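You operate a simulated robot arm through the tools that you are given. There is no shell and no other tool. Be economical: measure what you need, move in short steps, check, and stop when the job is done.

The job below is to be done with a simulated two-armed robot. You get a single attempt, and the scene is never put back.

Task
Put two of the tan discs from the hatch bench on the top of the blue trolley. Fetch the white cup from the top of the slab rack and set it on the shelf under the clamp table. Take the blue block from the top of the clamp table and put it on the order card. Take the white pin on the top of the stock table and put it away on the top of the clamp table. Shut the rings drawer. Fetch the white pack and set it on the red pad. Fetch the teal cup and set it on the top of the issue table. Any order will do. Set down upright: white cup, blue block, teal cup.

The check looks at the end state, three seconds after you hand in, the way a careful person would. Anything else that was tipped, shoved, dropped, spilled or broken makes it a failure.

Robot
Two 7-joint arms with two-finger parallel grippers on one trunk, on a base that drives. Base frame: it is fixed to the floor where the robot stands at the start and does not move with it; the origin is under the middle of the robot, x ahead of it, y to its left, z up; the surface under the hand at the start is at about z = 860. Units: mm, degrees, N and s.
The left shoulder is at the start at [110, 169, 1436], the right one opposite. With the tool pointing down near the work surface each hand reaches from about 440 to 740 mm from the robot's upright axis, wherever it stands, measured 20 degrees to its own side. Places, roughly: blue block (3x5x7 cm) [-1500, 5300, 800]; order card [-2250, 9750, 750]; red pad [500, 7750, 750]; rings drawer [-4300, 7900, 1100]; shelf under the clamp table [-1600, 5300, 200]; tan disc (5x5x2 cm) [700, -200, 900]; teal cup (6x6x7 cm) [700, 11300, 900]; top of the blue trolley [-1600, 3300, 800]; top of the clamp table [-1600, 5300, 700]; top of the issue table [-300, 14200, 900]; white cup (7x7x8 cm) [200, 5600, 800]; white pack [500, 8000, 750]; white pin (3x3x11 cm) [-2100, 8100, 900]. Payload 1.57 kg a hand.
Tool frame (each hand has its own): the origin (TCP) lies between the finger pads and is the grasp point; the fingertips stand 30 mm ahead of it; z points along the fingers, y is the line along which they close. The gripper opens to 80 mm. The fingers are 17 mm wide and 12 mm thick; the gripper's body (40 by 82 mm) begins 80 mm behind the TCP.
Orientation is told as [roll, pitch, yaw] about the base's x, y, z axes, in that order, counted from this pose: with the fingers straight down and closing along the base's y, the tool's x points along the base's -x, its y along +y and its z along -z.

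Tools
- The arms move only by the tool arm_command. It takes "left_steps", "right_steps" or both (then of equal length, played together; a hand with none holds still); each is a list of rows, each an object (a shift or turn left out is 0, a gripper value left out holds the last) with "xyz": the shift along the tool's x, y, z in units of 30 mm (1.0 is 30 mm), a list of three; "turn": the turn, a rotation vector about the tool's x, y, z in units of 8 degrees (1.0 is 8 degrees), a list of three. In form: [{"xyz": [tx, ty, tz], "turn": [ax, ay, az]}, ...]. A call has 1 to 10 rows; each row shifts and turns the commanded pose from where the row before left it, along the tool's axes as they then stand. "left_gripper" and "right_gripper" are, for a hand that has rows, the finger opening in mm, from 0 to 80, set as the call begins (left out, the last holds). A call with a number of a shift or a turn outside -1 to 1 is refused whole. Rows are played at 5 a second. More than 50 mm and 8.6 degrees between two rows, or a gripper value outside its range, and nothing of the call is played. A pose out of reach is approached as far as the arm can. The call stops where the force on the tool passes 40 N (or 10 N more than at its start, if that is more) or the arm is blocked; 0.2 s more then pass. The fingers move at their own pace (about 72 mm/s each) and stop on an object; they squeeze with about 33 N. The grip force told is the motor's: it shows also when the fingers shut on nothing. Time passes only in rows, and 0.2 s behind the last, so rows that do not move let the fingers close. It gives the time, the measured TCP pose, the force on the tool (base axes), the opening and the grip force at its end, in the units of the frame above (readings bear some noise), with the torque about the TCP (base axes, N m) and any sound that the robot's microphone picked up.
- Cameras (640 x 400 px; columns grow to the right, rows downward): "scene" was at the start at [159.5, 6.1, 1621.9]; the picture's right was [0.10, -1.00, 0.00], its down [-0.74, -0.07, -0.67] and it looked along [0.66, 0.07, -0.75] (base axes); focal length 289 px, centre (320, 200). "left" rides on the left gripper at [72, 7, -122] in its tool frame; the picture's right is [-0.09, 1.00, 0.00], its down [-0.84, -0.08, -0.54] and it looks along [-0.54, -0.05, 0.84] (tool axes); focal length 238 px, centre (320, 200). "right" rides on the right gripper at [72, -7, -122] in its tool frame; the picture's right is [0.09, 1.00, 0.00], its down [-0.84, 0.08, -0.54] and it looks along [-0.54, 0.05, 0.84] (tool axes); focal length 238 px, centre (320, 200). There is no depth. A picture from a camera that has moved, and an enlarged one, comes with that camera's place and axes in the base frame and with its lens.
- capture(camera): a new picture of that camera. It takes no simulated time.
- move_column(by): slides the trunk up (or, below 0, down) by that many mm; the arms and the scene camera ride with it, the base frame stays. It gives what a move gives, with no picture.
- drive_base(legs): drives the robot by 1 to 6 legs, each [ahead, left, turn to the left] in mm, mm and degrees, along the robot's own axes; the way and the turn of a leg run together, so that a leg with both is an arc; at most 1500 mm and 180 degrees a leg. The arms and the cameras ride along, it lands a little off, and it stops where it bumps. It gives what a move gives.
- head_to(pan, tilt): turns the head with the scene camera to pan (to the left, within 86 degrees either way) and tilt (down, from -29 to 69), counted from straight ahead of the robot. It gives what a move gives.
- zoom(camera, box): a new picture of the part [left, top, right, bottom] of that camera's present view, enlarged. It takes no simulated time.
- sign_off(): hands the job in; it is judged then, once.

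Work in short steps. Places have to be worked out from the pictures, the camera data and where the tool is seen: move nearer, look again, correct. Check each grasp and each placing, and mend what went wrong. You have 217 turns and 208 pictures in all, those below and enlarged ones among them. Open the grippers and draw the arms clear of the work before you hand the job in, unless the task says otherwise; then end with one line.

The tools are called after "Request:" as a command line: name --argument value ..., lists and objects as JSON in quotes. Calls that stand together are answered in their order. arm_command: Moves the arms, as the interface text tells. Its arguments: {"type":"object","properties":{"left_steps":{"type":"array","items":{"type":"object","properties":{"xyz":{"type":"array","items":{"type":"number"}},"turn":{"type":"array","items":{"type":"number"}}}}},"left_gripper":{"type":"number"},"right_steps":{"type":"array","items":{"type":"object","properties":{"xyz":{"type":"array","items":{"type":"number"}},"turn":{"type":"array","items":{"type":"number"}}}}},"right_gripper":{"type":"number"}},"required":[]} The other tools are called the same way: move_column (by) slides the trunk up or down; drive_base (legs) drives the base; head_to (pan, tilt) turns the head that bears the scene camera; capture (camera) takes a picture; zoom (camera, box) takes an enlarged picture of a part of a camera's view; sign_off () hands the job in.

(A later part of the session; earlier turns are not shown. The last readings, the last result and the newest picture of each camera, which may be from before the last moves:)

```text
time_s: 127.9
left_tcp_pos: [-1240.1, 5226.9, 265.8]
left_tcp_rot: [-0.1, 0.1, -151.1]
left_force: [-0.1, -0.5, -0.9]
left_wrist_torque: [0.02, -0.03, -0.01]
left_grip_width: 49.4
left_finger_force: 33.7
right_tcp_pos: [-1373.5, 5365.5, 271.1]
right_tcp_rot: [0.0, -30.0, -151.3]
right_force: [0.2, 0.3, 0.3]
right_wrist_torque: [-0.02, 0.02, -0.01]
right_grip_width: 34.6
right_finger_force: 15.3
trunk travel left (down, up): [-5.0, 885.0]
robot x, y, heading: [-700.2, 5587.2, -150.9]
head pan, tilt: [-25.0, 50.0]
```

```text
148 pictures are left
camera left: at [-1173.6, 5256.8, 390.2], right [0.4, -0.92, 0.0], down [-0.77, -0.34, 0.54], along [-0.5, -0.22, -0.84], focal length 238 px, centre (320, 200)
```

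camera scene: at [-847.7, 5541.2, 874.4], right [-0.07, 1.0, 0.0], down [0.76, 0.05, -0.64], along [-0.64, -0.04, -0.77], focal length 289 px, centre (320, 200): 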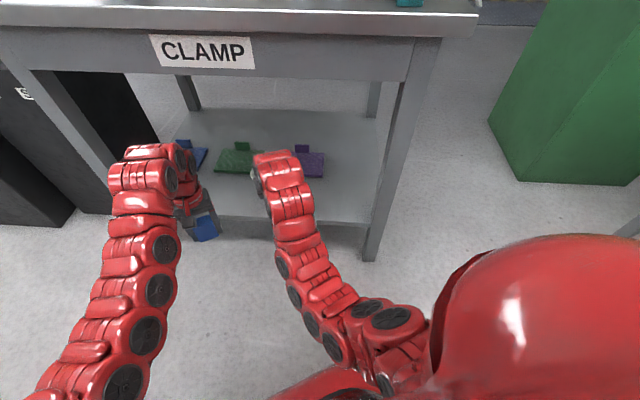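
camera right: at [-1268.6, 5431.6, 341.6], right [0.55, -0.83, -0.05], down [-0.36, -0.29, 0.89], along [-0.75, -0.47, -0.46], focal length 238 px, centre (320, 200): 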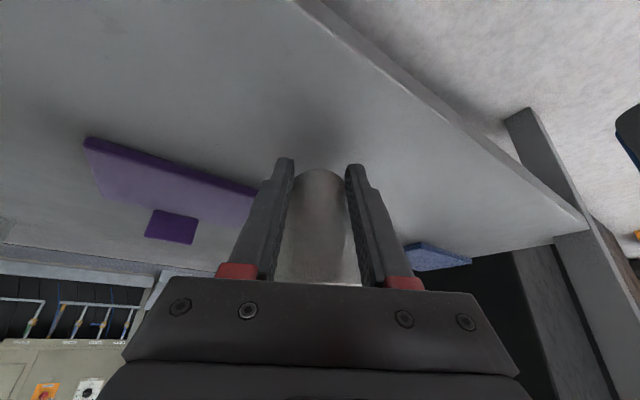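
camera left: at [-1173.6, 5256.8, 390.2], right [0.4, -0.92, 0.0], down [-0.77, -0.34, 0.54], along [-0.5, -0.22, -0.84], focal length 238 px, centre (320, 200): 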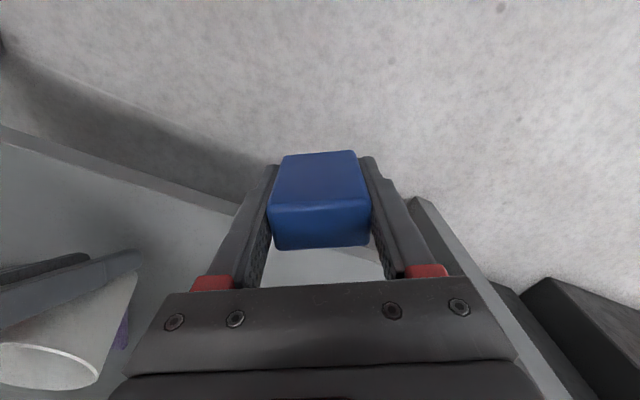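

The cup is about 60 mm inside the shelf edge. I lower the right hand straight down in small steps, watching the force.

Request:
arm_command --right_steps '[{"xyz": [0.1, 0, 0.173]}, {"xyz": [0.1, 0, 0.173]}, {"xyz": [0.1, 0, 0.173]}, {"xyz": [0.1, 0, 0.173]}, {}]'

Request:
arm_command --right_steps '[{"xyz": [0.07, 0, 0.12]}, {"xyz": [0.07, 0, 0.12]}, {}]'

Request:
capture --camera "right"

```text
time_s: 129.1
left_tcp_pos: [-1239.3, 5227.5, 268.0]
left_tcp_rot: [-0.1, 0.1, -151.1]
left_force: [-0.8, 0.1, -0.9]
left_wrist_torque: [-0.01, -0.02, 0.0]
left_grip_width: 49.5
left_finger_force: 33.1
right_tcp_pos: [-1374.3, 5364.8, 250.3]
right_tcp_rot: [0.0, -30.4, -151.3]
right_force: [1.8, 2.6, 22.6]
right_wrist_torque: [-0.02, 0.07, -0.05]
right_grip_width: 35.1
right_finger_force: 7.8
trunk travel left (down, up): [-5.0, 885.0]
robot x, y, heading: [-703.6, 5585.3, -150.9]
head pan, tilt: [-25.0, 50.0]
```

```text
time_s: 129.5
left_tcp_pos: [-1239.9, 5227.4, 269.6]
left_tcp_rot: [-0.1, 0.0, -151.0]
left_force: [0.6, 0.3, -1.2]
left_wrist_torque: [-0.01, 0.03, 0.04]
left_grip_width: 49.3
left_finger_force: 33.1
right_tcp_pos: [-1375.0, 5364.9, 250.3]
right_tcp_rot: [0.1, -30.9, -151.3]
right_force: [-1.5, -1.6, 17.5]
right_wrist_torque: [-0.04, 0.16, 0.04]
right_grip_width: 34.2
right_finger_force: 17.6
trunk travel left (down, up): [-5.0, 885.0]
robot x, y, heading: [-699.7, 5584.4, -151.3]
head pan, tilt: [-25.0, 50.0]
stopped in row 2 (right hand): the force on the tool passed its limit at 44 N (the readings are from after the stop); the commanded pose is now the measured one
```

```text
147 pictures are left
camera right: at [-1270.0, 5430.8, 318.7], right [0.55, -0.83, -0.05], down [-0.35, -0.28, 0.89], along [-0.76, -0.47, -0.44], focal length 238 px, centre (320, 200)
```

right: 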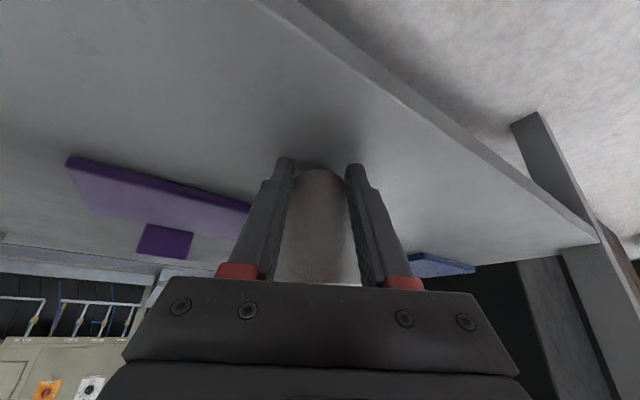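

The cup rests on the shelf (contact at TCP z≈251). I ease 2 mm up, open, and check before withdrawing.

Request:
arm_command --right_steps '[{"xyz": [-0.03, 0, -0.05]}, {}]'

Request:
arm_command --right_steps '[{}, {}, {}, {}]' --right_gripper 80

Request:
capture --camera "right"

Request:
capture --camera "left"

```text
time_s: 130.1
left_tcp_pos: [-1239.2, 5226.5, 268.8]
left_tcp_rot: [0.0, 0.0, -150.9]
left_force: [0.6, 0.5, -1.0]
left_wrist_torque: [0.01, 0.0, 0.0]
left_grip_width: 49.6
left_finger_force: 33.0
right_tcp_pos: [-1375.4, 5363.2, 250.3]
right_tcp_rot: [0.1, -30.7, -151.2]
right_force: [-4.2, -3.0, 17.3]
right_wrist_torque: [-0.04, 0.32, 0.07]
right_grip_width: 35.0
right_finger_force: 7.8
trunk travel left (down, up): [-5.0, 885.0]
robot x, y, heading: [-699.0, 5588.7, -150.9]
head pan, tilt: [-25.0, 50.0]
```

```text
time_s: 131.1
left_tcp_pos: [-1238.6, 5227.0, 270.4]
left_tcp_rot: [-0.1, 0.0, -151.1]
left_force: [-0.3, 0.5, -1.6]
left_wrist_torque: [-0.04, -0.02, 0.01]
left_grip_width: 49.5
left_finger_force: 32.9
right_tcp_pos: [-1373.6, 5364.7, 249.8]
right_tcp_rot: [0.0, -30.5, -151.2]
right_force: [14.6, -8.0, 22.6]
right_wrist_torque: [0.33, 0.11, -0.14]
right_grip_width: 66.8
right_finger_force: 0.1
trunk travel left (down, up): [-5.0, 885.0]
robot x, y, heading: [-701.8, 5585.7, -151.0]
head pan, tilt: [-25.0, 50.0]
```

```text
146 pictures are left
camera right: at [-1269.4, 5430.8, 319.5], right [0.55, -0.83, -0.05], down [-0.35, -0.28, 0.89], along [-0.76, -0.47, -0.45], focal length 238 px, centre (320, 200)
```

right: 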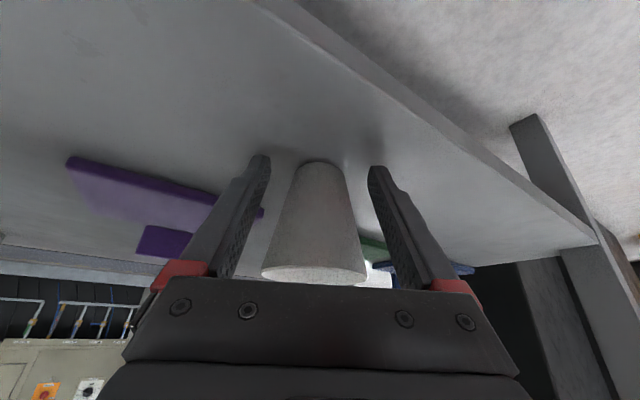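

```text
145 pictures are left
camera left: at [-1172.7, 5257.1, 391.7], right [0.4, -0.92, 0.0], down [-0.77, -0.34, 0.54], along [-0.5, -0.22, -0.84], focal length 238 px, centre (320, 200)
```

left: 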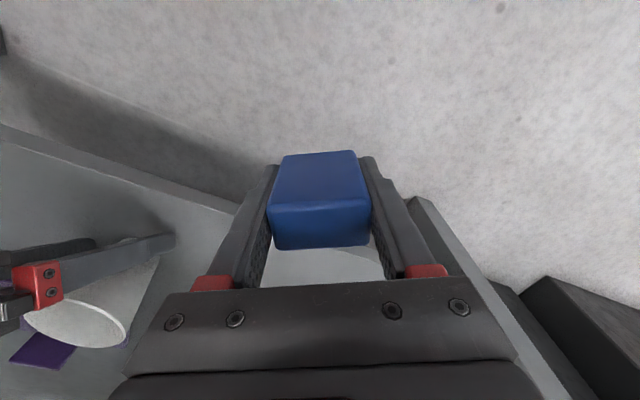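

The fingertips themselves touch the shelf, stopping full opening. I lift 5 mm so they open fully.

Request:
arm_command --right_steps '[{"xyz": [-0.05, 0, -0.087]}, {"xyz": [-0.05, 0, -0.087]}, {}, {}]'

Request:
capture --camera "right"

Request:
zoom --camera "left" --box '[0, 200, 240, 400]'

```text
time_s: 132.1
left_tcp_pos: [-1239.5, 5226.9, 268.0]
left_tcp_rot: [-0.1, 0.1, -151.1]
left_force: [0.1, 0.7, -1.7]
left_wrist_torque: [-0.01, -0.01, 0.0]
left_grip_width: 49.6
left_finger_force: 33.1
right_tcp_pos: [-1375.6, 5364.7, 253.3]
right_tcp_rot: [0.1, -30.3, -151.4]
right_force: [-0.8, 0.1, 0.0]
right_wrist_torque: [0.03, -0.03, -0.04]
right_grip_width: 80.0
right_finger_force: 0.1
trunk travel left (down, up): [-5.0, 885.0]
robot x, y, heading: [-700.4, 5586.1, -151.1]
head pan, tilt: [-25.0, 50.0]
```

```text
144 pictures are left
camera right: at [-1270.1, 5431.2, 323.4], right [0.55, -0.83, -0.05], down [-0.36, -0.28, 0.89], along [-0.76, -0.47, -0.45], focal length 238 px, centre (320, 200)
```

right: 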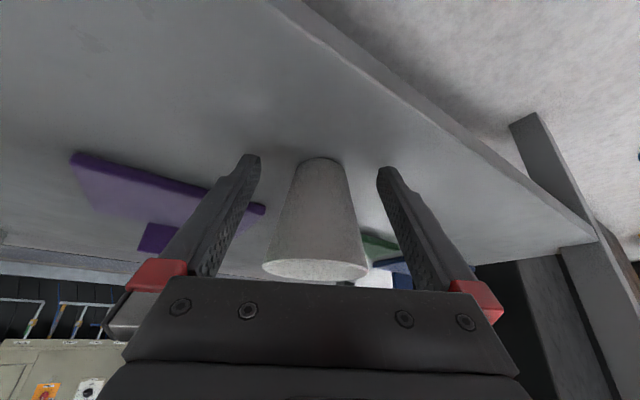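

```text
2.00 times, centred on (120, 300) of left
camera zoom: at [-1173.6, 5256.9, 390.2], right [0.4, -0.92, 0.0], down [-0.77, -0.34, 0.54], along [-0.5, -0.22, -0.84], focal length 477 px, centre (720, 0)
```

zoom: 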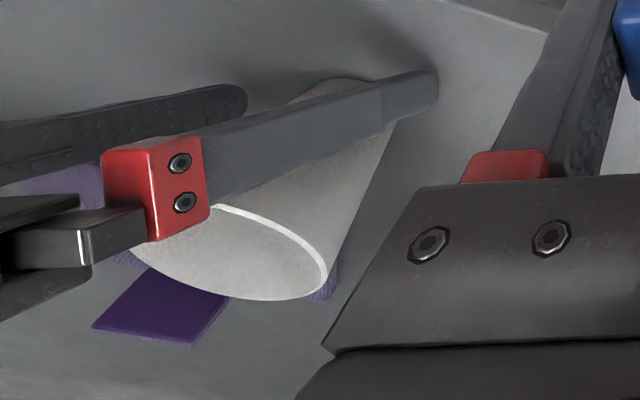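

The cup stands free. I withdraw by driving straight back, then check it.

Request:
drive_base --legs '[[-120, 0, 0]]'

Request:
capture --camera "right"

```text
time_s: 133.4
left_tcp_pos: [-1134.6, 5285.6, 267.3]
left_tcp_rot: [-0.1, 0.1, -151.0]
left_force: [-0.4, 0.4, -1.3]
left_wrist_torque: [0.01, 0.01, 0.0]
left_grip_width: 49.6
left_finger_force: 33.0
right_tcp_pos: [-1269.1, 5423.8, 254.0]
right_tcp_rot: [0.1, -30.4, -151.2]
right_force: [0.1, -0.8, 0.2]
right_wrist_torque: [0.02, -0.03, -0.02]
right_grip_width: 80.0
right_finger_force: 0.1
trunk travel left (down, up): [-5.0, 885.0]
robot x, y, heading: [-597.1, 5644.6, -151.3]
head pan, tilt: [-25.0, 50.0]
```

```text
142 pictures are left
camera right: at [-1165.3, 5489.3, 323.4], right [0.55, -0.83, -0.05], down [-0.36, -0.28, 0.89], along [-0.76, -0.47, -0.45], focal length 238 px, centre (320, 200)
```

right: 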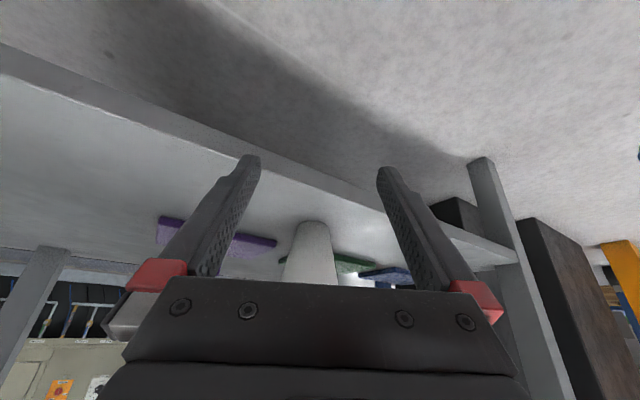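

Cup stands on the shelf. I back off more, raise the trunk, and level the right hand.

Request:
drive_base --legs '[[-150, 0, 0]]'

Request:
move_column --by 400

Request:
move_column --by 400

Request:
arm_command --right_steps '[{"turn": [0, 1, 0]}, {"turn": [0, 1, 0]}, {"turn": [0, 1, 0]}, {"turn": [0, 0.78, 0]}]'

Request:
drive_base --legs '[[0, 0, -118.8]]'

Request:
head_to --pan 0 --tilt 22

Request:
capture --camera "scene"

```text
time_s: 134.7
left_tcp_pos: [-1006.0, 5355.7, 268.0]
left_tcp_rot: [-0.1, 0.1, -151.2]
left_force: [0.8, 0.5, -0.8]
left_wrist_torque: [-0.01, -0.01, -0.03]
left_grip_width: 49.4
left_finger_force: 33.1
right_tcp_pos: [-1142.6, 5493.7, 253.3]
right_tcp_rot: [0.1, -30.5, -151.2]
right_force: [0.6, 0.6, -0.1]
right_wrist_torque: [0.03, 0.02, 0.02]
right_grip_width: 80.1
right_finger_force: 0.1
trunk travel left (down, up): [-5.0, 885.0]
robot x, y, heading: [-469.0, 5716.7, -151.3]
head pan, tilt: [-25.0, 50.0]
```

```text
time_s: 138.6
left_tcp_pos: [-1006.2, 5355.8, 667.8]
left_tcp_rot: [0.0, 0.1, -151.0]
left_force: [-0.8, 0.8, -0.9]
left_wrist_torque: [-0.03, -0.02, -0.03]
left_grip_width: 49.5
left_finger_force: 32.9
right_tcp_pos: [-1141.7, 5494.1, 654.4]
right_tcp_rot: [0.0, -30.3, -151.4]
right_force: [0.1, 0.5, 0.0]
right_wrist_torque: [-0.04, -0.02, -0.02]
right_grip_width: 79.9
right_finger_force: 0.0
trunk travel left (down, up): [-405.0, 485.0]
robot x, y, heading: [-469.3, 5719.2, -151.4]
head pan, tilt: [-25.0, 50.0]
```

```text
time_s: 142.4
left_tcp_pos: [-1006.8, 5355.1, 1067.6]
left_tcp_rot: [-0.2, 0.1, -151.2]
left_force: [0.1, 0.4, -0.5]
left_wrist_torque: [0.03, -0.01, 0.01]
left_grip_width: 49.3
left_finger_force: 33.4
right_tcp_pos: [-1141.8, 5494.5, 1053.1]
right_tcp_rot: [0.2, -30.5, -151.3]
right_force: [0.1, -0.2, -0.4]
right_wrist_torque: [-0.04, -0.01, 0.0]
right_grip_width: 79.8
right_finger_force: 0.1
trunk travel left (down, up): [-805.0, 85.0]
robot x, y, heading: [-470.3, 5716.3, -151.4]
head pan, tilt: [-25.0, 50.0]
```

```text
time_s: 143.4
left_tcp_pos: [-1008.3, 5356.4, 1066.7]
left_tcp_rot: [0.0, 0.2, -151.1]
left_force: [1.1, -0.5, -0.6]
left_wrist_torque: [0.02, -0.03, 0.01]
left_grip_width: 49.5
left_finger_force: 33.2
right_tcp_pos: [-1142.1, 5495.5, 1052.5]
right_tcp_rot: [0.0, 0.1, -151.4]
right_force: [-0.3, -0.5, -0.4]
right_wrist_torque: [0.04, 0.02, 0.02]
right_grip_width: 79.8
right_finger_force: 0.0
trunk travel left (down, up): [-805.0, 85.0]
robot x, y, heading: [-469.5, 5716.0, -151.3]
head pan, tilt: [-25.0, 50.0]
```

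```text
time_s: 148.7
left_tcp_pos: [-549.7, 6358.5, 1067.7]
left_tcp_rot: [-0.1, 0.0, 92.4]
left_force: [-0.2, 0.6, -1.5]
left_wrist_torque: [0.02, -0.01, -0.01]
left_grip_width: 49.6
left_finger_force: 33.3
right_tcp_pos: [-365.5, 6417.3, 1053.6]
right_tcp_rot: [0.1, -0.1, 92.3]
right_force: [-0.7, 0.6, 0.4]
right_wrist_torque: [0.03, 0.0, 0.04]
right_grip_width: 80.0
right_finger_force: 0.0
trunk travel left (down, up): [-805.0, 85.0]
robot x, y, heading: [-468.2, 5714.7, 92.2]
head pan, tilt: [-25.0, 50.0]
```

```text
time_s: 149.6
left_tcp_pos: [-550.1, 6357.7, 1067.4]
left_tcp_rot: [-0.1, 0.2, 92.4]
left_force: [-0.2, 0.8, -1.7]
left_wrist_torque: [0.01, 0.03, -0.02]
left_grip_width: 49.6
left_finger_force: 33.3
right_tcp_pos: [-365.2, 6416.1, 1053.7]
right_tcp_rot: [0.1, -0.2, 92.3]
right_force: [0.7, 0.9, 0.4]
right_wrist_torque: [-0.03, -0.01, -0.02]
right_grip_width: 79.8
right_finger_force: 0.1
trunk travel left (down, up): [-805.0, 85.0]
robot x, y, heading: [-468.3, 5715.7, 92.6]
head pan, tilt: [0.0, 22.0]
```

```text
141 pictures are left
camera scene: at [-474.2, 5887.0, 1716.7], right [1.0, 0.04, 0.0], down [0.02, -0.38, -0.93], along [-0.04, 0.93, -0.38], focal length 289 px, centre (320, 200)
```

scene: 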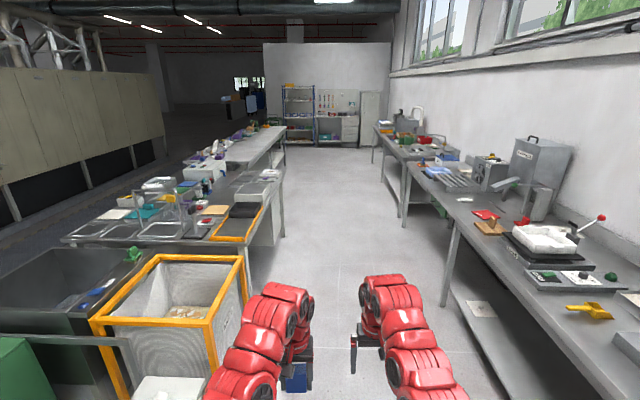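

I zoom on the right-hand table to find the white pack and the red pad, and on the left tables.

Request:
zoom --camera "scene" --box '[370, 110, 640, 330]'

Request:
zoom --camera "scene" --box '[60, 110, 310, 270]'

```text
1.82 times, centred on (505, 220) of scene
camera zoom: at [-474.2, 5887.0, 1716.7], right [1.0, 0.04, 0.0], down [0.02, -0.38, -0.93], along [-0.04, 0.93, -0.38], focal length 526 px, centre (-16, 164)
```

zoom: 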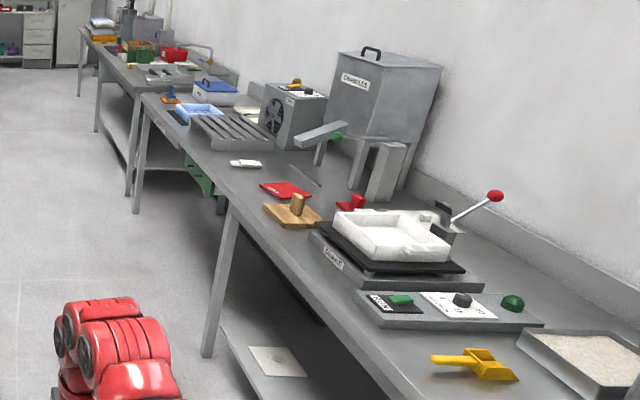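

```text
2.50 times, centred on (185, 190) of scene
camera zoom: at [-474.2, 5887.0, 1716.7], right [1.0, 0.04, 0.0], down [0.02, -0.38, -0.93], along [-0.04, 0.93, -0.38], focal length 722 px, centre (658, 225)
```

zoom: 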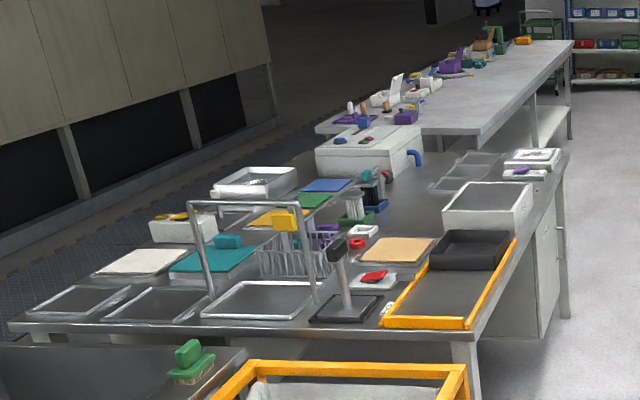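

The red pad and small white pack lie on the right-hand table. I drive up to y≈7800 and face that table.

Request:
drive_base --legs '[[0, 0, -2.5], [1050, 0, 0], [1050, 0, 0], [0, 0, -90]]'

Request:
head_to --pan 0 --tilt 35

Request:
capture --camera "scene"

```text
time_s: 164.4
left_tcp_pos: [176.2, 7939.7, 1067.1]
left_tcp_rot: [-0.2, 0.1, 1.9]
left_force: [1.1, 0.4, 0.1]
left_wrist_torque: [0.05, 0.0, -0.01]
left_grip_width: 49.4
left_finger_force: 33.2
right_tcp_pos: [233.7, 7754.9, 1053.2]
right_tcp_rot: [0.1, -0.1, 1.8]
right_force: [1.3, 0.8, 0.5]
right_wrist_torque: [0.0, 0.0, 0.0]
right_grip_width: 80.2
right_finger_force: 0.0
trunk travel left (down, up): [-805.0, 85.0]
robot x, y, heading: [-468.2, 7859.8, 1.8]
head pan, tilt: [0.0, 22.0]
```

```text
time_s: 165.2
left_tcp_pos: [175.9, 7938.8, 1067.0]
left_tcp_rot: [-0.1, 0.1, 2.0]
left_force: [-0.2, -0.3, -0.8]
left_wrist_torque: [-0.01, 0.03, 0.0]
left_grip_width: 49.8
left_finger_force: 32.9
right_tcp_pos: [233.4, 7754.8, 1052.1]
right_tcp_rot: [0.1, -0.2, 1.9]
right_force: [1.2, -0.9, 0.0]
right_wrist_torque: [-0.01, -0.02, -0.01]
right_grip_width: 80.0
right_finger_force: 0.0
trunk travel left (down, up): [-805.0, 85.0]
robot x, y, heading: [-465.5, 7861.9, 1.7]
head pan, tilt: [0.0, 35.0]
```

```text
138 pictures are left
camera scene: at [-297.6, 7866.2, 1696.2], right [0.03, -1.0, 0.0], down [-0.57, -0.02, -0.82], along [0.82, 0.03, -0.57], focal length 289 px, centre (320, 200)
```

scene: 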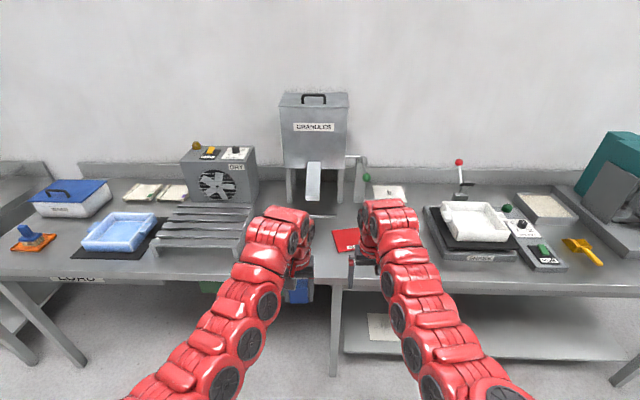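

Request:
zoom --camera "scene" --box '[220, 170, 460, 320]'

Request:
capture --camera "left"

Request:
capture --camera "right"

```text
2.67 times, centred on (340, 245) of scene
camera zoom: at [-297.6, 7866.2, 1696.2], right [0.03, -1.0, 0.0], down [-0.57, -0.02, -0.82], along [0.82, 0.03, -0.57], focal length 771 px, centre (267, 80)
```

zoom: 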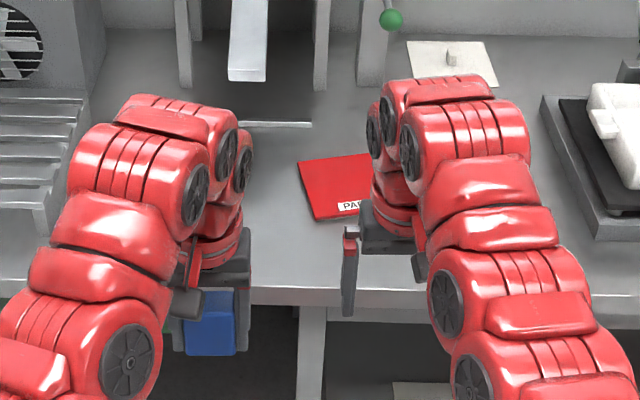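

```text
136 pictures are left
camera left: at [104.4, 7944.6, 1190.1], right [0.06, 1.0, 0.0], down [0.84, -0.05, 0.54], along [0.54, -0.03, -0.84], focal length 238 px, centre (320, 200)
```

left: 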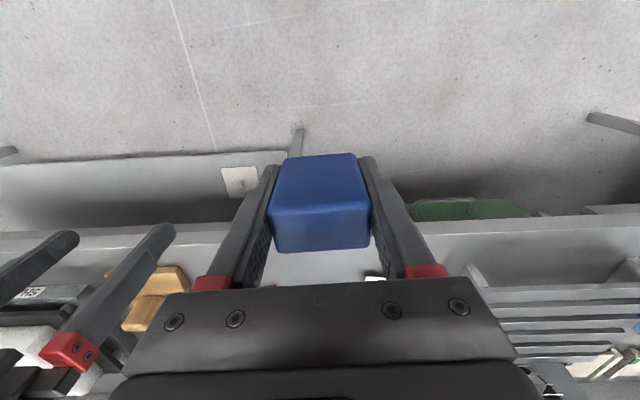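

```text
135 pictures are left
camera right: at [162.1, 7745.9, 1175.6], right [-0.12, 0.99, 0.0], down [0.83, 0.1, 0.54], along [0.54, 0.07, -0.84], focal length 238 px, centre (320, 200)
```

right: 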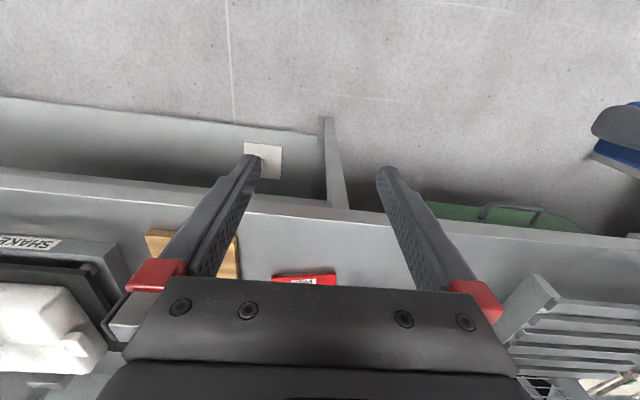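

The white pack shows near (520–610, 8040). I drive 250 mm nearer for better views.

Request:
drive_base --legs '[[220, 0, -1.8]]'

Request:
capture --camera "scene"

Request:
capture --camera "left"

Request:
capture --camera "right"

```text
time_s: 166.8
left_tcp_pos: [398.5, 7924.6, 1068.0]
left_tcp_rot: [-0.1, 0.2, 0.3]
left_force: [-0.1, 0.3, -1.4]
left_wrist_torque: [0.0, 0.01, 0.02]
left_grip_width: 49.5
left_finger_force: 33.1
right_tcp_pos: [450.9, 7738.0, 1053.7]
right_tcp_rot: [0.1, 0.0, 0.1]
right_force: [0.6, 0.1, 0.1]
right_wrist_torque: [0.0, -0.02, 0.03]
right_grip_width: 79.7
right_finger_force: 0.1
trunk travel left (down, up): [-805.0, 85.0]
robot x, y, heading: [-247.2, 7868.0, 0.3]
head pan, tilt: [0.0, 35.0]
```

```text
134 pictures are left
camera scene: at [-77.7, 7865.5, 1696.3], right [0.0, -1.0, 0.0], down [-0.57, 0.0, -0.82], along [0.82, 0.0, -0.57], focal length 289 px, centre (320, 200)
```

scene: 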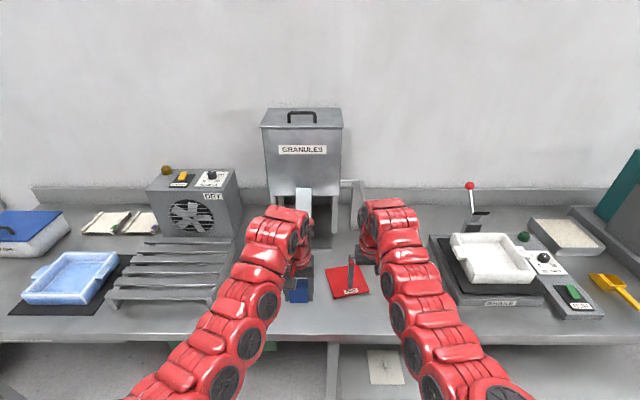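

```text
133 pictures are left
camera left: at [326.7, 7932.0, 1190.5], right [0.09, 1.0, 0.0], down [0.84, -0.07, 0.54], along [0.54, -0.05, -0.84], focal length 238 px, centre (320, 200)
```

left: 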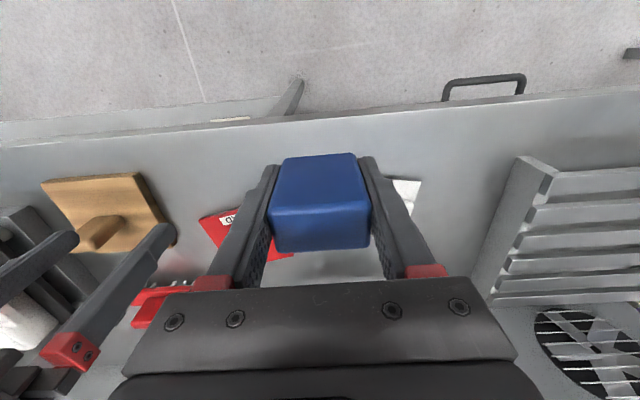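

```text
132 pictures are left
camera right: at [378.6, 7731.7, 1176.0], right [-0.1, 1.0, 0.0], down [0.84, 0.08, 0.54], along [0.54, 0.05, -0.84], focal length 238 px, centre (320, 200)
```

right: 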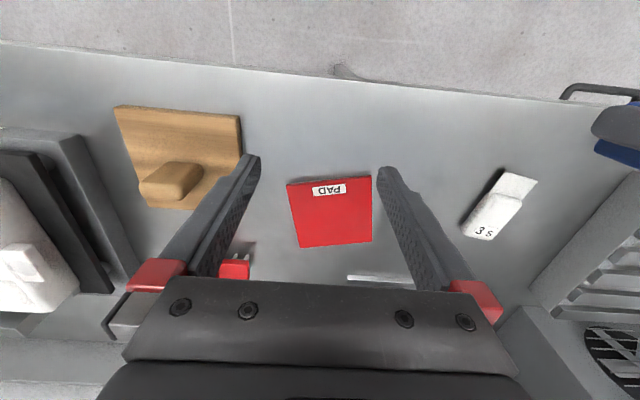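

Triangulated: table z≈868, pad centre (602,7770), pack about (551,8020), turned some 36°. I shift the base 250 mm left so the right hand is over the pack.

Request:
drive_base --legs '[[0, 260, 0]]'

Request:
arm_command --right_steps '[{"xyz": [-0.5, 0, 0.3]}, {"xyz": [-0.5, 0, 0.3]}, {"xyz": [-0.5, 0, 0.3]}, {"xyz": [-0.5, 0, 0.3]}, {}]'

Request:
capture --camera "right"

Request:
capture --camera "scene"

```text
time_s: 168.7
left_tcp_pos: [397.1, 8189.5, 1067.9]
left_tcp_rot: [-0.1, 0.1, 0.7]
left_force: [-0.1, -0.5, -1.5]
left_wrist_torque: [0.01, -0.01, 0.01]
left_grip_width: 49.5
left_finger_force: 32.7
right_tcp_pos: [450.6, 8003.6, 1052.8]
right_tcp_rot: [0.2, -0.2, 0.5]
right_force: [-0.3, -0.2, -0.5]
right_wrist_torque: [0.0, 0.03, -0.03]
right_grip_width: 79.7
right_finger_force: 0.0
trunk travel left (down, up): [-805.0, 85.0]
robot x, y, heading: [-247.7, 8126.5, 0.8]
head pan, tilt: [0.0, 35.0]
```

```text
time_s: 169.9
left_tcp_pos: [395.3, 8190.8, 1067.5]
left_tcp_rot: [-0.1, 0.2, 0.7]
left_force: [-0.2, 0.0, -0.9]
left_wrist_torque: [0.02, 0.01, 0.01]
left_grip_width: 49.5
left_finger_force: 33.0
right_tcp_pos: [477.5, 8004.2, 1036.1]
right_tcp_rot: [-0.1, -0.2, 0.5]
right_force: [0.1, 0.7, -0.3]
right_wrist_torque: [-0.01, 0.01, 0.02]
right_grip_width: 79.8
right_finger_force: 0.1
right hand out of reach, approached as far as the arm can: row 2, 3, 4
trunk travel left (down, up): [-805.0, 85.0]
robot x, y, heading: [-249.5, 8128.5, 0.6]
head pan, tilt: [0.0, 35.0]
```

```text
131 pictures are left
camera right: at [405.1, 7997.7, 1158.6], right [-0.1, 0.99, 0.0], down [0.84, 0.08, 0.54], along [0.54, 0.06, -0.84], focal length 238 px, centre (320, 200)
```

right: 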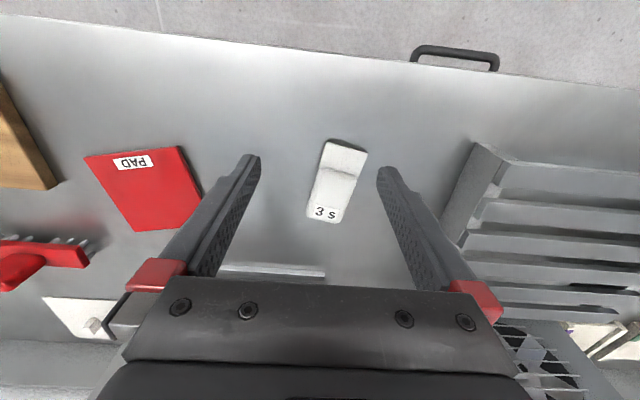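

```text
130 pictures are left
camera scene: at [-78.7, 8128.1, 1696.2], right [0.01, -1.0, 0.0], down [-0.57, -0.01, -0.82], along [0.82, 0.01, -0.57], focal length 289 px, centre (320, 200)
```

scene: 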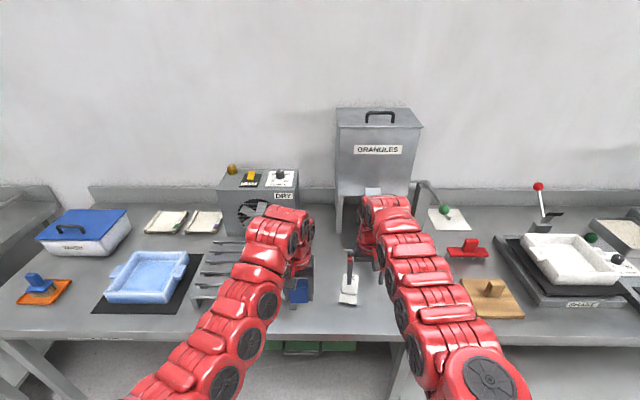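

Request:
zoom --camera "right" --box '[270, 120, 400, 240]'

Request:
zoom --camera "scene" --box '[310, 240, 390, 310]'

```text
3.33 times, centred on (335, 180) of right
camera zoom: at [405.1, 7997.7, 1158.6], right [-0.1, 0.99, 0.0], down [0.84, 0.08, 0.54], along [0.54, 0.06, -0.84], focal length 794 px, centre (270, 267)
```

zoom: 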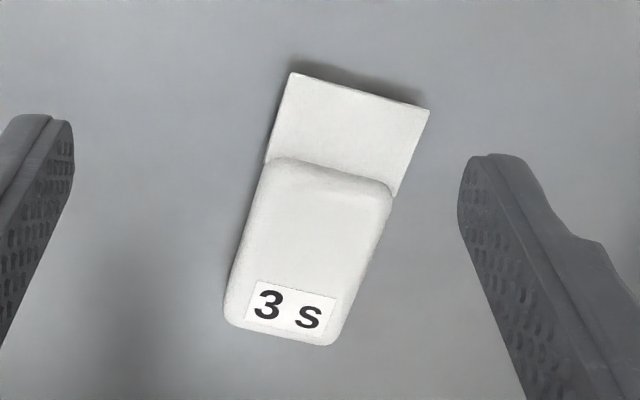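

```text
5.71 times, centred on (350, 275) of scene
camera zoom: at [-78.7, 8128.1, 1696.2], right [0.01, -1.0, 0.0], down [-0.57, -0.01, -0.82], along [0.82, 0.01, -0.57], focal length 1652 px, centre (149, -229)
```

zoom: 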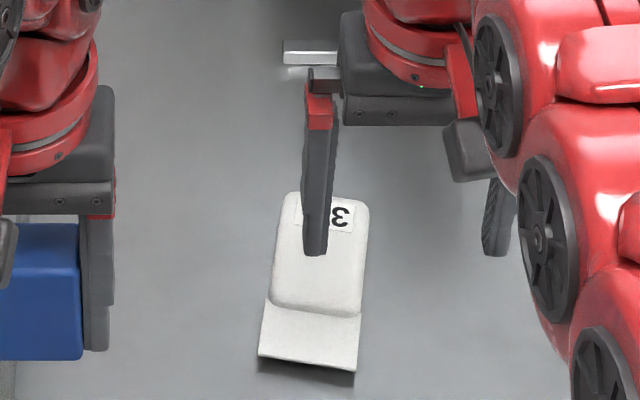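

The pack body is at about (569,8031), turned ~12°. I drive 165 mm closer, then align the right hand over it with a 12° turn.

Request:
drive_base --legs '[[165, 0, 0]]'

Request:
arm_command --right_steps '[{"xyz": [0.4, 0.2, 0.75], "turn": [0, 0, 0.5]}, {"xyz": [0.4, 0.2, 0.75], "turn": [0, 0, 0.5]}, {"xyz": [0.4, 0.2, 0.75], "turn": [0, 0, 0.5]}, {"xyz": [0.4, 0.2, 0.75]}, {}]'

Request:
capture --camera "right"

Request:
capture --camera "scene"

```text
time_s: 171.3
left_tcp_pos: [556.8, 8192.8, 1068.8]
left_tcp_rot: [-0.1, 0.1, 0.8]
left_force: [-1.2, -0.2, -0.2]
left_wrist_torque: [-0.01, -0.02, 0.01]
left_grip_width: 49.5
left_finger_force: 32.6
right_tcp_pos: [637.7, 8007.8, 1037.5]
right_tcp_rot: [0.1, -0.2, 0.7]
right_force: [0.8, -0.1, 0.6]
right_wrist_torque: [-0.01, -0.01, -0.03]
right_grip_width: 80.1
right_finger_force: 0.0
trunk travel left (down, up): [-805.0, 85.0]
robot x, y, heading: [-87.5, 8129.0, 0.3]
head pan, tilt: [0.0, 35.0]
```

```text
time_s: 172.6
left_tcp_pos: [558.3, 8191.9, 1067.4]
left_tcp_rot: [-0.1, 0.2, 0.8]
left_force: [0.0, -0.5, -1.2]
left_wrist_torque: [-0.02, 0.0, 0.0]
left_grip_width: 49.4
left_finger_force: 32.7
right_tcp_pos: [593.7, 8033.5, 944.2]
right_tcp_rot: [0.1, -0.1, -11.4]
right_force: [-0.1, 0.2, -0.9]
right_wrist_torque: [0.01, -0.02, 0.0]
right_grip_width: 79.8
right_finger_force: 0.1
trunk travel left (down, up): [-805.0, 85.0]
robot x, y, heading: [-88.1, 8126.7, 0.8]
head pan, tilt: [0.0, 35.0]
```

```text
127 pictures are left
camera right: at [522.1, 8041.1, 1067.1], right [0.11, 0.99, 0.0], down [0.83, -0.09, 0.54], along [0.54, -0.06, -0.84], focal length 238 px, centre (320, 200)
```

right: 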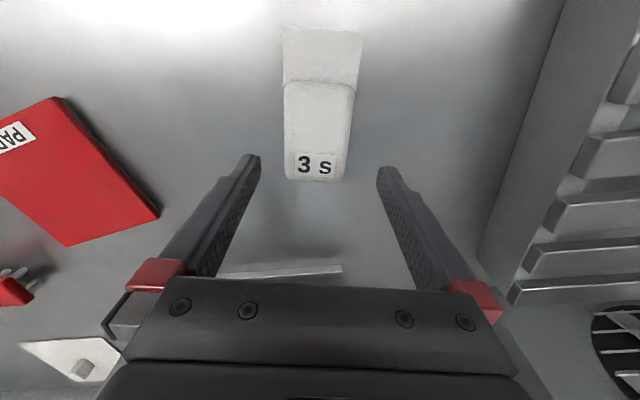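

```text
126 pictures are left
camera scene: at [83.6, 8129.4, 1696.2], right [0.01, -1.0, 0.0], down [-0.57, -0.01, -0.82], along [0.82, 0.01, -0.57], focal length 289 px, centre (320, 200)
```

scene: 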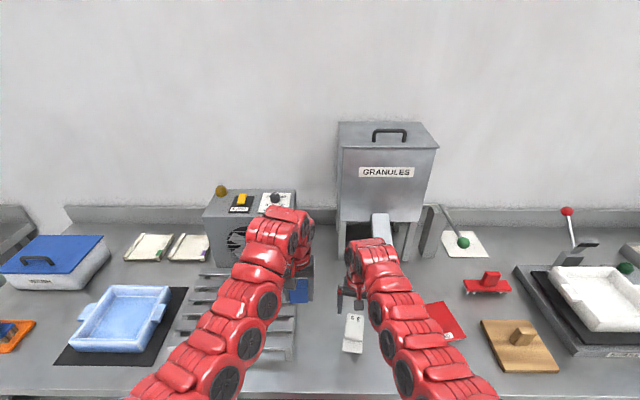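

The pack is centred; I shift 18 mm back and descend.

Request:
arm_command --right_steps '[{"xyz": [0.29, -0.06, 0.4]}, {"xyz": [0.29, -0.06, 0.4]}, {"xyz": [0, 0, 0.5]}, {}]'

Request:
capture --camera "right"

```text
time_s: 173.6
left_tcp_pos: [558.1, 8192.3, 1066.8]
left_tcp_rot: [-0.1, 0.1, 0.7]
left_force: [-1.0, -0.4, -0.1]
left_wrist_torque: [0.03, 0.0, 0.0]
left_grip_width: 49.6
left_finger_force: 33.2
right_tcp_pos: [575.8, 8034.4, 907.6]
right_tcp_rot: [0.1, 0.0, -11.4]
right_force: [0.2, -0.7, -0.1]
right_wrist_torque: [-0.01, -0.01, -0.01]
right_grip_width: 80.0
right_finger_force: 0.0
trunk travel left (down, up): [-805.0, 85.0]
robot x, y, heading: [-86.8, 8127.6, 0.7]
head pan, tilt: [0.0, 35.0]
```

```text
125 pictures are left
camera right: at [503.8, 8042.2, 1030.3], right [0.11, 0.99, 0.0], down [0.83, -0.09, 0.54], along [0.54, -0.06, -0.84], focal length 238 px, centre (320, 200)
```

right: 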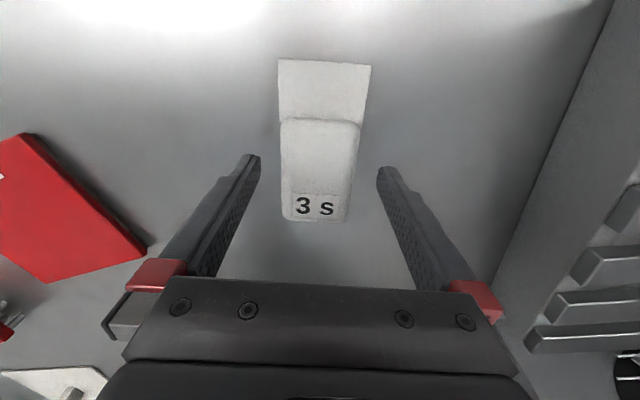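

Request:
arm_command --right_steps '[{"xyz": [0, 0, 0.16]}, {"xyz": [0, 0, 0.16]}, {}]'

Request:
arm_command --right_steps '[{}, {}, {}]' --right_gripper 25

Request:
arm_command --right_steps '[{"xyz": [0, 0, -0.9]}, {"xyz": [0, 0, -0.9]}, {"xyz": [0, 0, -0.9]}, {"xyz": [0, 0, -0.9]}]'

Request:
capture --camera "right"

```text
time_s: 174.3
left_tcp_pos: [557.9, 8191.6, 1067.4]
left_tcp_rot: [-0.1, 0.2, 0.8]
left_force: [0.0, -0.9, -0.4]
left_wrist_torque: [-0.01, 0.0, 0.03]
left_grip_width: 49.5
left_finger_force: 32.8
right_tcp_pos: [575.7, 8035.1, 897.3]
right_tcp_rot: [0.1, -0.1, -11.3]
right_force: [0.8, -1.1, -0.1]
right_wrist_torque: [0.01, 0.04, 0.0]
right_grip_width: 79.8
right_finger_force: 0.0
trunk travel left (down, up): [-805.0, 85.0]
robot x, y, heading: [-84.3, 8127.4, 0.5]
head pan, tilt: [0.0, 35.0]
```

```text
time_s: 175.2
left_tcp_pos: [558.9, 8191.2, 1066.8]
left_tcp_rot: [-0.2, 0.2, 0.8]
left_force: [-0.3, -0.1, -1.7]
left_wrist_torque: [0.0, 0.0, -0.06]
left_grip_width: 49.7
left_finger_force: 33.4
right_tcp_pos: [577.1, 8035.6, 898.1]
right_tcp_rot: [0.1, -0.1, -11.5]
right_force: [-0.1, 0.4, -0.8]
right_wrist_torque: [0.01, -0.04, 0.02]
right_grip_width: 55.4
right_finger_force: 33.1
trunk travel left (down, up): [-805.0, 85.0]
robot x, y, heading: [-84.8, 8129.6, 0.6]
head pan, tilt: [0.0, 35.0]
```

```text
time_s: 176.2
left_tcp_pos: [558.0, 8191.5, 1067.7]
left_tcp_rot: [-0.1, 0.2, 0.7]
left_force: [-0.4, 0.5, -1.8]
left_wrist_torque: [0.01, -0.01, -0.01]
left_grip_width: 49.5
left_finger_force: 33.6
right_tcp_pos: [575.8, 8036.3, 1004.2]
right_tcp_rot: [0.1, 0.0, -11.4]
right_force: [-0.3, 0.8, -0.2]
right_wrist_torque: [0.01, -0.02, 0.05]
right_grip_width: 55.3
right_finger_force: 32.9
trunk travel left (down, up): [-805.0, 85.0]
robot x, y, heading: [-84.5, 8131.0, 0.8]
head pan, tilt: [0.0, 35.0]
```

```text
124 pictures are left
camera right: at [503.4, 8043.1, 1126.9], right [0.11, 0.99, 0.0], down [0.84, -0.09, 0.54], along [0.54, -0.06, -0.84], focal length 238 px, centre (320, 200)
```

right: 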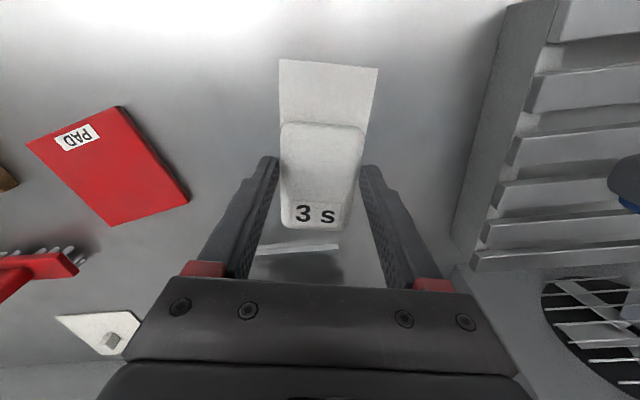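

Pack held (55 mm). The pad centre is about (598,7777). I shift the base right 255 mm and turn the hand to the pad's angle.

Request:
drive_base --legs '[[0, -255, 0]]'

Request:
arm_command --right_steps '[{"turn": [0, 0, -1]}, {"turn": [0, 0, -1]}, {"turn": [0, 0, -1]}, {}]'

Request:
capture --camera "right"

Request:
capture --camera "scene"

```text
time_s: 178.0
left_tcp_pos: [561.6, 7939.1, 1067.5]
left_tcp_rot: [-0.1, 0.2, 0.6]
left_force: [-0.3, -0.4, -1.2]
left_wrist_torque: [0.01, -0.01, -0.01]
left_grip_width: 49.3
left_finger_force: 32.4
right_tcp_pos: [578.2, 7782.9, 1004.0]
right_tcp_rot: [0.2, -0.1, -11.6]
right_force: [0.1, -0.3, -1.6]
right_wrist_torque: [0.0, 0.04, 0.0]
right_grip_width: 55.0
right_finger_force: 33.1
trunk travel left (down, up): [-805.0, 85.0]
robot x, y, heading: [-82.7, 7878.2, 0.6]
head pan, tilt: [0.0, 35.0]
```

```text
time_s: 179.0
left_tcp_pos: [561.3, 7939.1, 1067.3]
left_tcp_rot: [0.0, 0.2, 0.7]
left_force: [-0.1, 0.0, -1.6]
left_wrist_torque: [0.01, -0.02, 0.03]
left_grip_width: 49.5
left_finger_force: 33.1
right_tcp_pos: [578.3, 7782.3, 1003.5]
right_tcp_rot: [0.1, -0.1, 12.5]
right_force: [-0.1, 0.1, -0.8]
right_wrist_torque: [-0.04, -0.01, 0.0]
right_grip_width: 55.5
right_finger_force: 33.5
trunk travel left (down, up): [-805.0, 85.0]
robot x, y, heading: [-83.1, 7880.6, 0.5]
head pan, tilt: [0.0, 35.0]
```

```text
123 pictures are left
camera right: at [509.4, 7760.3, 1127.1], right [-0.31, 0.95, 0.0], down [0.8, 0.26, 0.54], along [0.52, 0.17, -0.84], focal length 238 px, centre (320, 200)
```

right: 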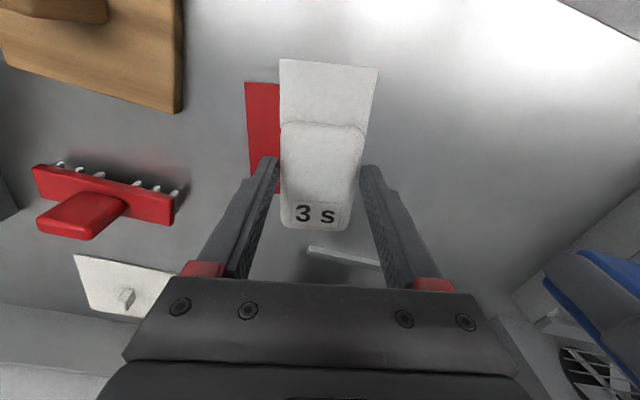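

```text
122 pictures are left
camera scene: at [86.1, 7877.7, 1696.2], right [0.01, -1.0, 0.0], down [-0.57, -0.01, -0.82], along [0.82, 0.01, -0.57], focal length 289 px, centre (320, 200)
```

scene: 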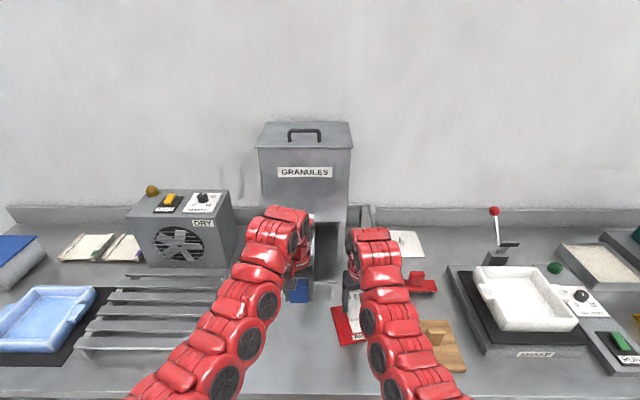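

The pad's corners give its centre (600,7772), rotated ~12°. I move over it and lower to just above contact.

Request:
arm_command --right_steps '[{"xyz": [-0.307, -0.119, 0.7]}, {"xyz": [-0.307, -0.119, 0.7]}, {"xyz": [-0.307, -0.119, 0.7]}, {"xyz": [-0.307, -0.119, 0.7]}, {}]'

Request:
capture --camera "right"

```text
time_s: 180.2
left_tcp_pos: [561.6, 7938.6, 1067.8]
left_tcp_rot: [0.0, 0.2, 0.5]
left_force: [-0.1, -0.6, 0.0]
left_wrist_torque: [0.01, 0.0, 0.0]
left_grip_width: 49.3
left_finger_force: 33.2
right_tcp_pos: [613.1, 7775.3, 920.8]
right_tcp_rot: [0.1, -0.2, 12.4]
right_force: [0.4, -0.2, -0.5]
right_wrist_torque: [0.0, 0.0, -0.02]
right_grip_width: 55.2
right_finger_force: 33.2
right hand out of reach, approached as far as the arm can: row 4
trunk travel left (down, up): [-805.0, 85.0]
robot x, y, heading: [-81.8, 7879.6, 0.6]
head pan, tilt: [0.0, 35.0]
```

```text
121 pictures are left
camera right: at [544.1, 7753.3, 1044.0], right [-0.3, 0.95, 0.0], down [0.8, 0.25, 0.54], along [0.52, 0.17, -0.84], focal length 238 px, centre (320, 200)
```

right: 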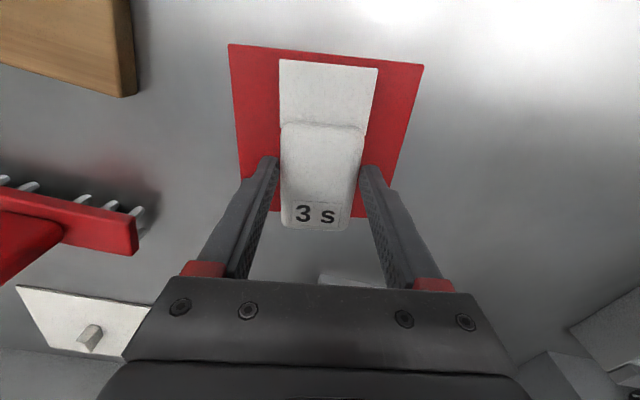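

Well centred on the pad. I gain reach (hand up 20, trunk down 30) and feel down.

Request:
arm_command --right_steps '[{"xyz": [0, 0, -0.67]}, {}]'

Request:
move_column --by -30

Request:
arm_command --right_steps '[{"xyz": [0, 0, 0.1]}, {"xyz": [0, 0, 0.1]}, {}]'

```text
time_s: 180.8
left_tcp_pos: [561.7, 7938.8, 1065.9]
left_tcp_rot: [-0.1, 0.2, 0.7]
left_force: [-0.8, 0.1, -0.8]
left_wrist_torque: [0.0, 0.01, -0.01]
left_grip_width: 49.3
left_finger_force: 33.0
right_tcp_pos: [612.7, 7777.1, 941.5]
right_tcp_rot: [0.1, -0.1, 12.4]
right_force: [0.0, 0.0, -0.5]
right_wrist_torque: [-0.01, 0.01, -0.03]
right_grip_width: 54.8
right_finger_force: 33.3
trunk travel left (down, up): [-805.0, 85.0]
robot x, y, heading: [-85.7, 7875.6, 0.8]
head pan, tilt: [0.0, 35.0]
```

```text
time_s: 181.5
left_tcp_pos: [561.6, 7938.9, 1036.9]
left_tcp_rot: [-0.1, 0.1, 0.6]
left_force: [0.5, -0.3, -1.4]
left_wrist_torque: [0.02, -0.01, -0.01]
left_grip_width: 49.4
left_finger_force: 32.4
right_tcp_pos: [613.0, 7776.8, 911.8]
right_tcp_rot: [0.1, -0.1, 12.5]
right_force: [-0.2, -0.5, 0.1]
right_wrist_torque: [0.0, -0.01, 0.01]
right_grip_width: 54.9
right_finger_force: 32.2
trunk travel left (down, up): [-775.0, 115.0]
robot x, y, heading: [-78.7, 7877.9, 0.4]
head pan, tilt: [0.0, 35.0]
```

```text
time_s: 182.3
left_tcp_pos: [560.5, 7938.2, 1039.6]
left_tcp_rot: [-0.1, 0.1, 0.7]
left_force: [0.4, -0.5, -0.7]
left_wrist_torque: [0.01, 0.01, 0.03]
left_grip_width: 49.6
left_finger_force: 33.0
right_tcp_pos: [613.2, 7777.0, 907.3]
right_tcp_rot: [-0.1, -0.2, 12.5]
right_force: [3.9, -1.9, 23.1]
right_wrist_torque: [-0.06, -0.09, 0.01]
right_grip_width: 55.3
right_finger_force: 33.3
trunk travel left (down, up): [-775.0, 115.0]
robot x, y, heading: [-83.5, 7877.5, 0.6]
head pan, tilt: [0.0, 35.0]
```

Contact (23 N). I release and lift.

Request:
arm_command --right_steps '[{"xyz": [0, 0, -0.05]}, {}, {}, {}]' --right_gripper 80

Request:
arm_command --right_steps '[{"xyz": [0, 0, -0.9]}, {"xyz": [0, 0, -0.9]}, {"xyz": [0, 0, -0.9]}, {"xyz": [0, 0, -0.9]}, {"xyz": [0, 0, -0.9], "turn": [0, 0, 0.8]}, {"turn": [0, 0, 0.75]}]'

Request:
capture --camera "right"

```text
time_s: 183.3
left_tcp_pos: [559.3, 7939.8, 1037.5]
left_tcp_rot: [-0.1, 0.2, 0.5]
left_force: [0.2, -0.3, -0.2]
left_wrist_torque: [-0.01, 0.01, 0.0]
left_grip_width: 49.3
left_finger_force: 32.8
right_tcp_pos: [613.8, 7776.3, 907.9]
right_tcp_rot: [0.1, -0.1, 12.5]
right_force: [-0.2, 0.2, -0.9]
right_wrist_torque: [-0.03, 0.01, 0.0]
right_grip_width: 80.0
right_finger_force: 0.1
trunk travel left (down, up): [-775.0, 115.0]
robot x, y, heading: [-81.9, 7876.5, 0.4]
head pan, tilt: [0.0, 35.0]
```

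```text
time_s: 184.7
left_tcp_pos: [559.7, 7938.4, 1037.2]
left_tcp_rot: [0.0, 0.2, 0.6]
left_force: [0.2, 0.7, -1.6]
left_wrist_torque: [0.04, 0.01, -0.03]
left_grip_width: 49.5
left_finger_force: 33.0
right_tcp_pos: [613.0, 7775.9, 1040.8]
right_tcp_rot: [0.1, 0.0, 0.0]
right_force: [0.7, 0.1, 0.5]
right_wrist_torque: [-0.03, 0.01, 0.01]
right_grip_width: 80.3
right_finger_force: 0.1
trunk travel left (down, up): [-775.0, 115.0]
robot x, y, heading: [-82.7, 7875.5, 0.7]
head pan, tilt: [0.0, 35.0]
```

```text
120 pictures are left
camera right: at [540.4, 7769.2, 1163.9], right [-0.09, 1.0, 0.0], down [0.84, 0.08, 0.54], along [0.54, 0.05, -0.84], focal length 238 px, centre (320, 200)
```

right: 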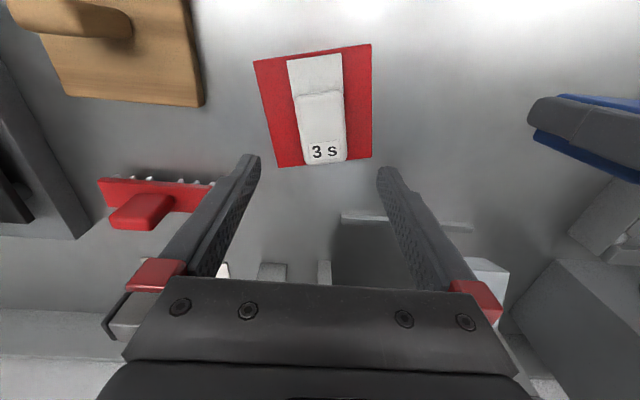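

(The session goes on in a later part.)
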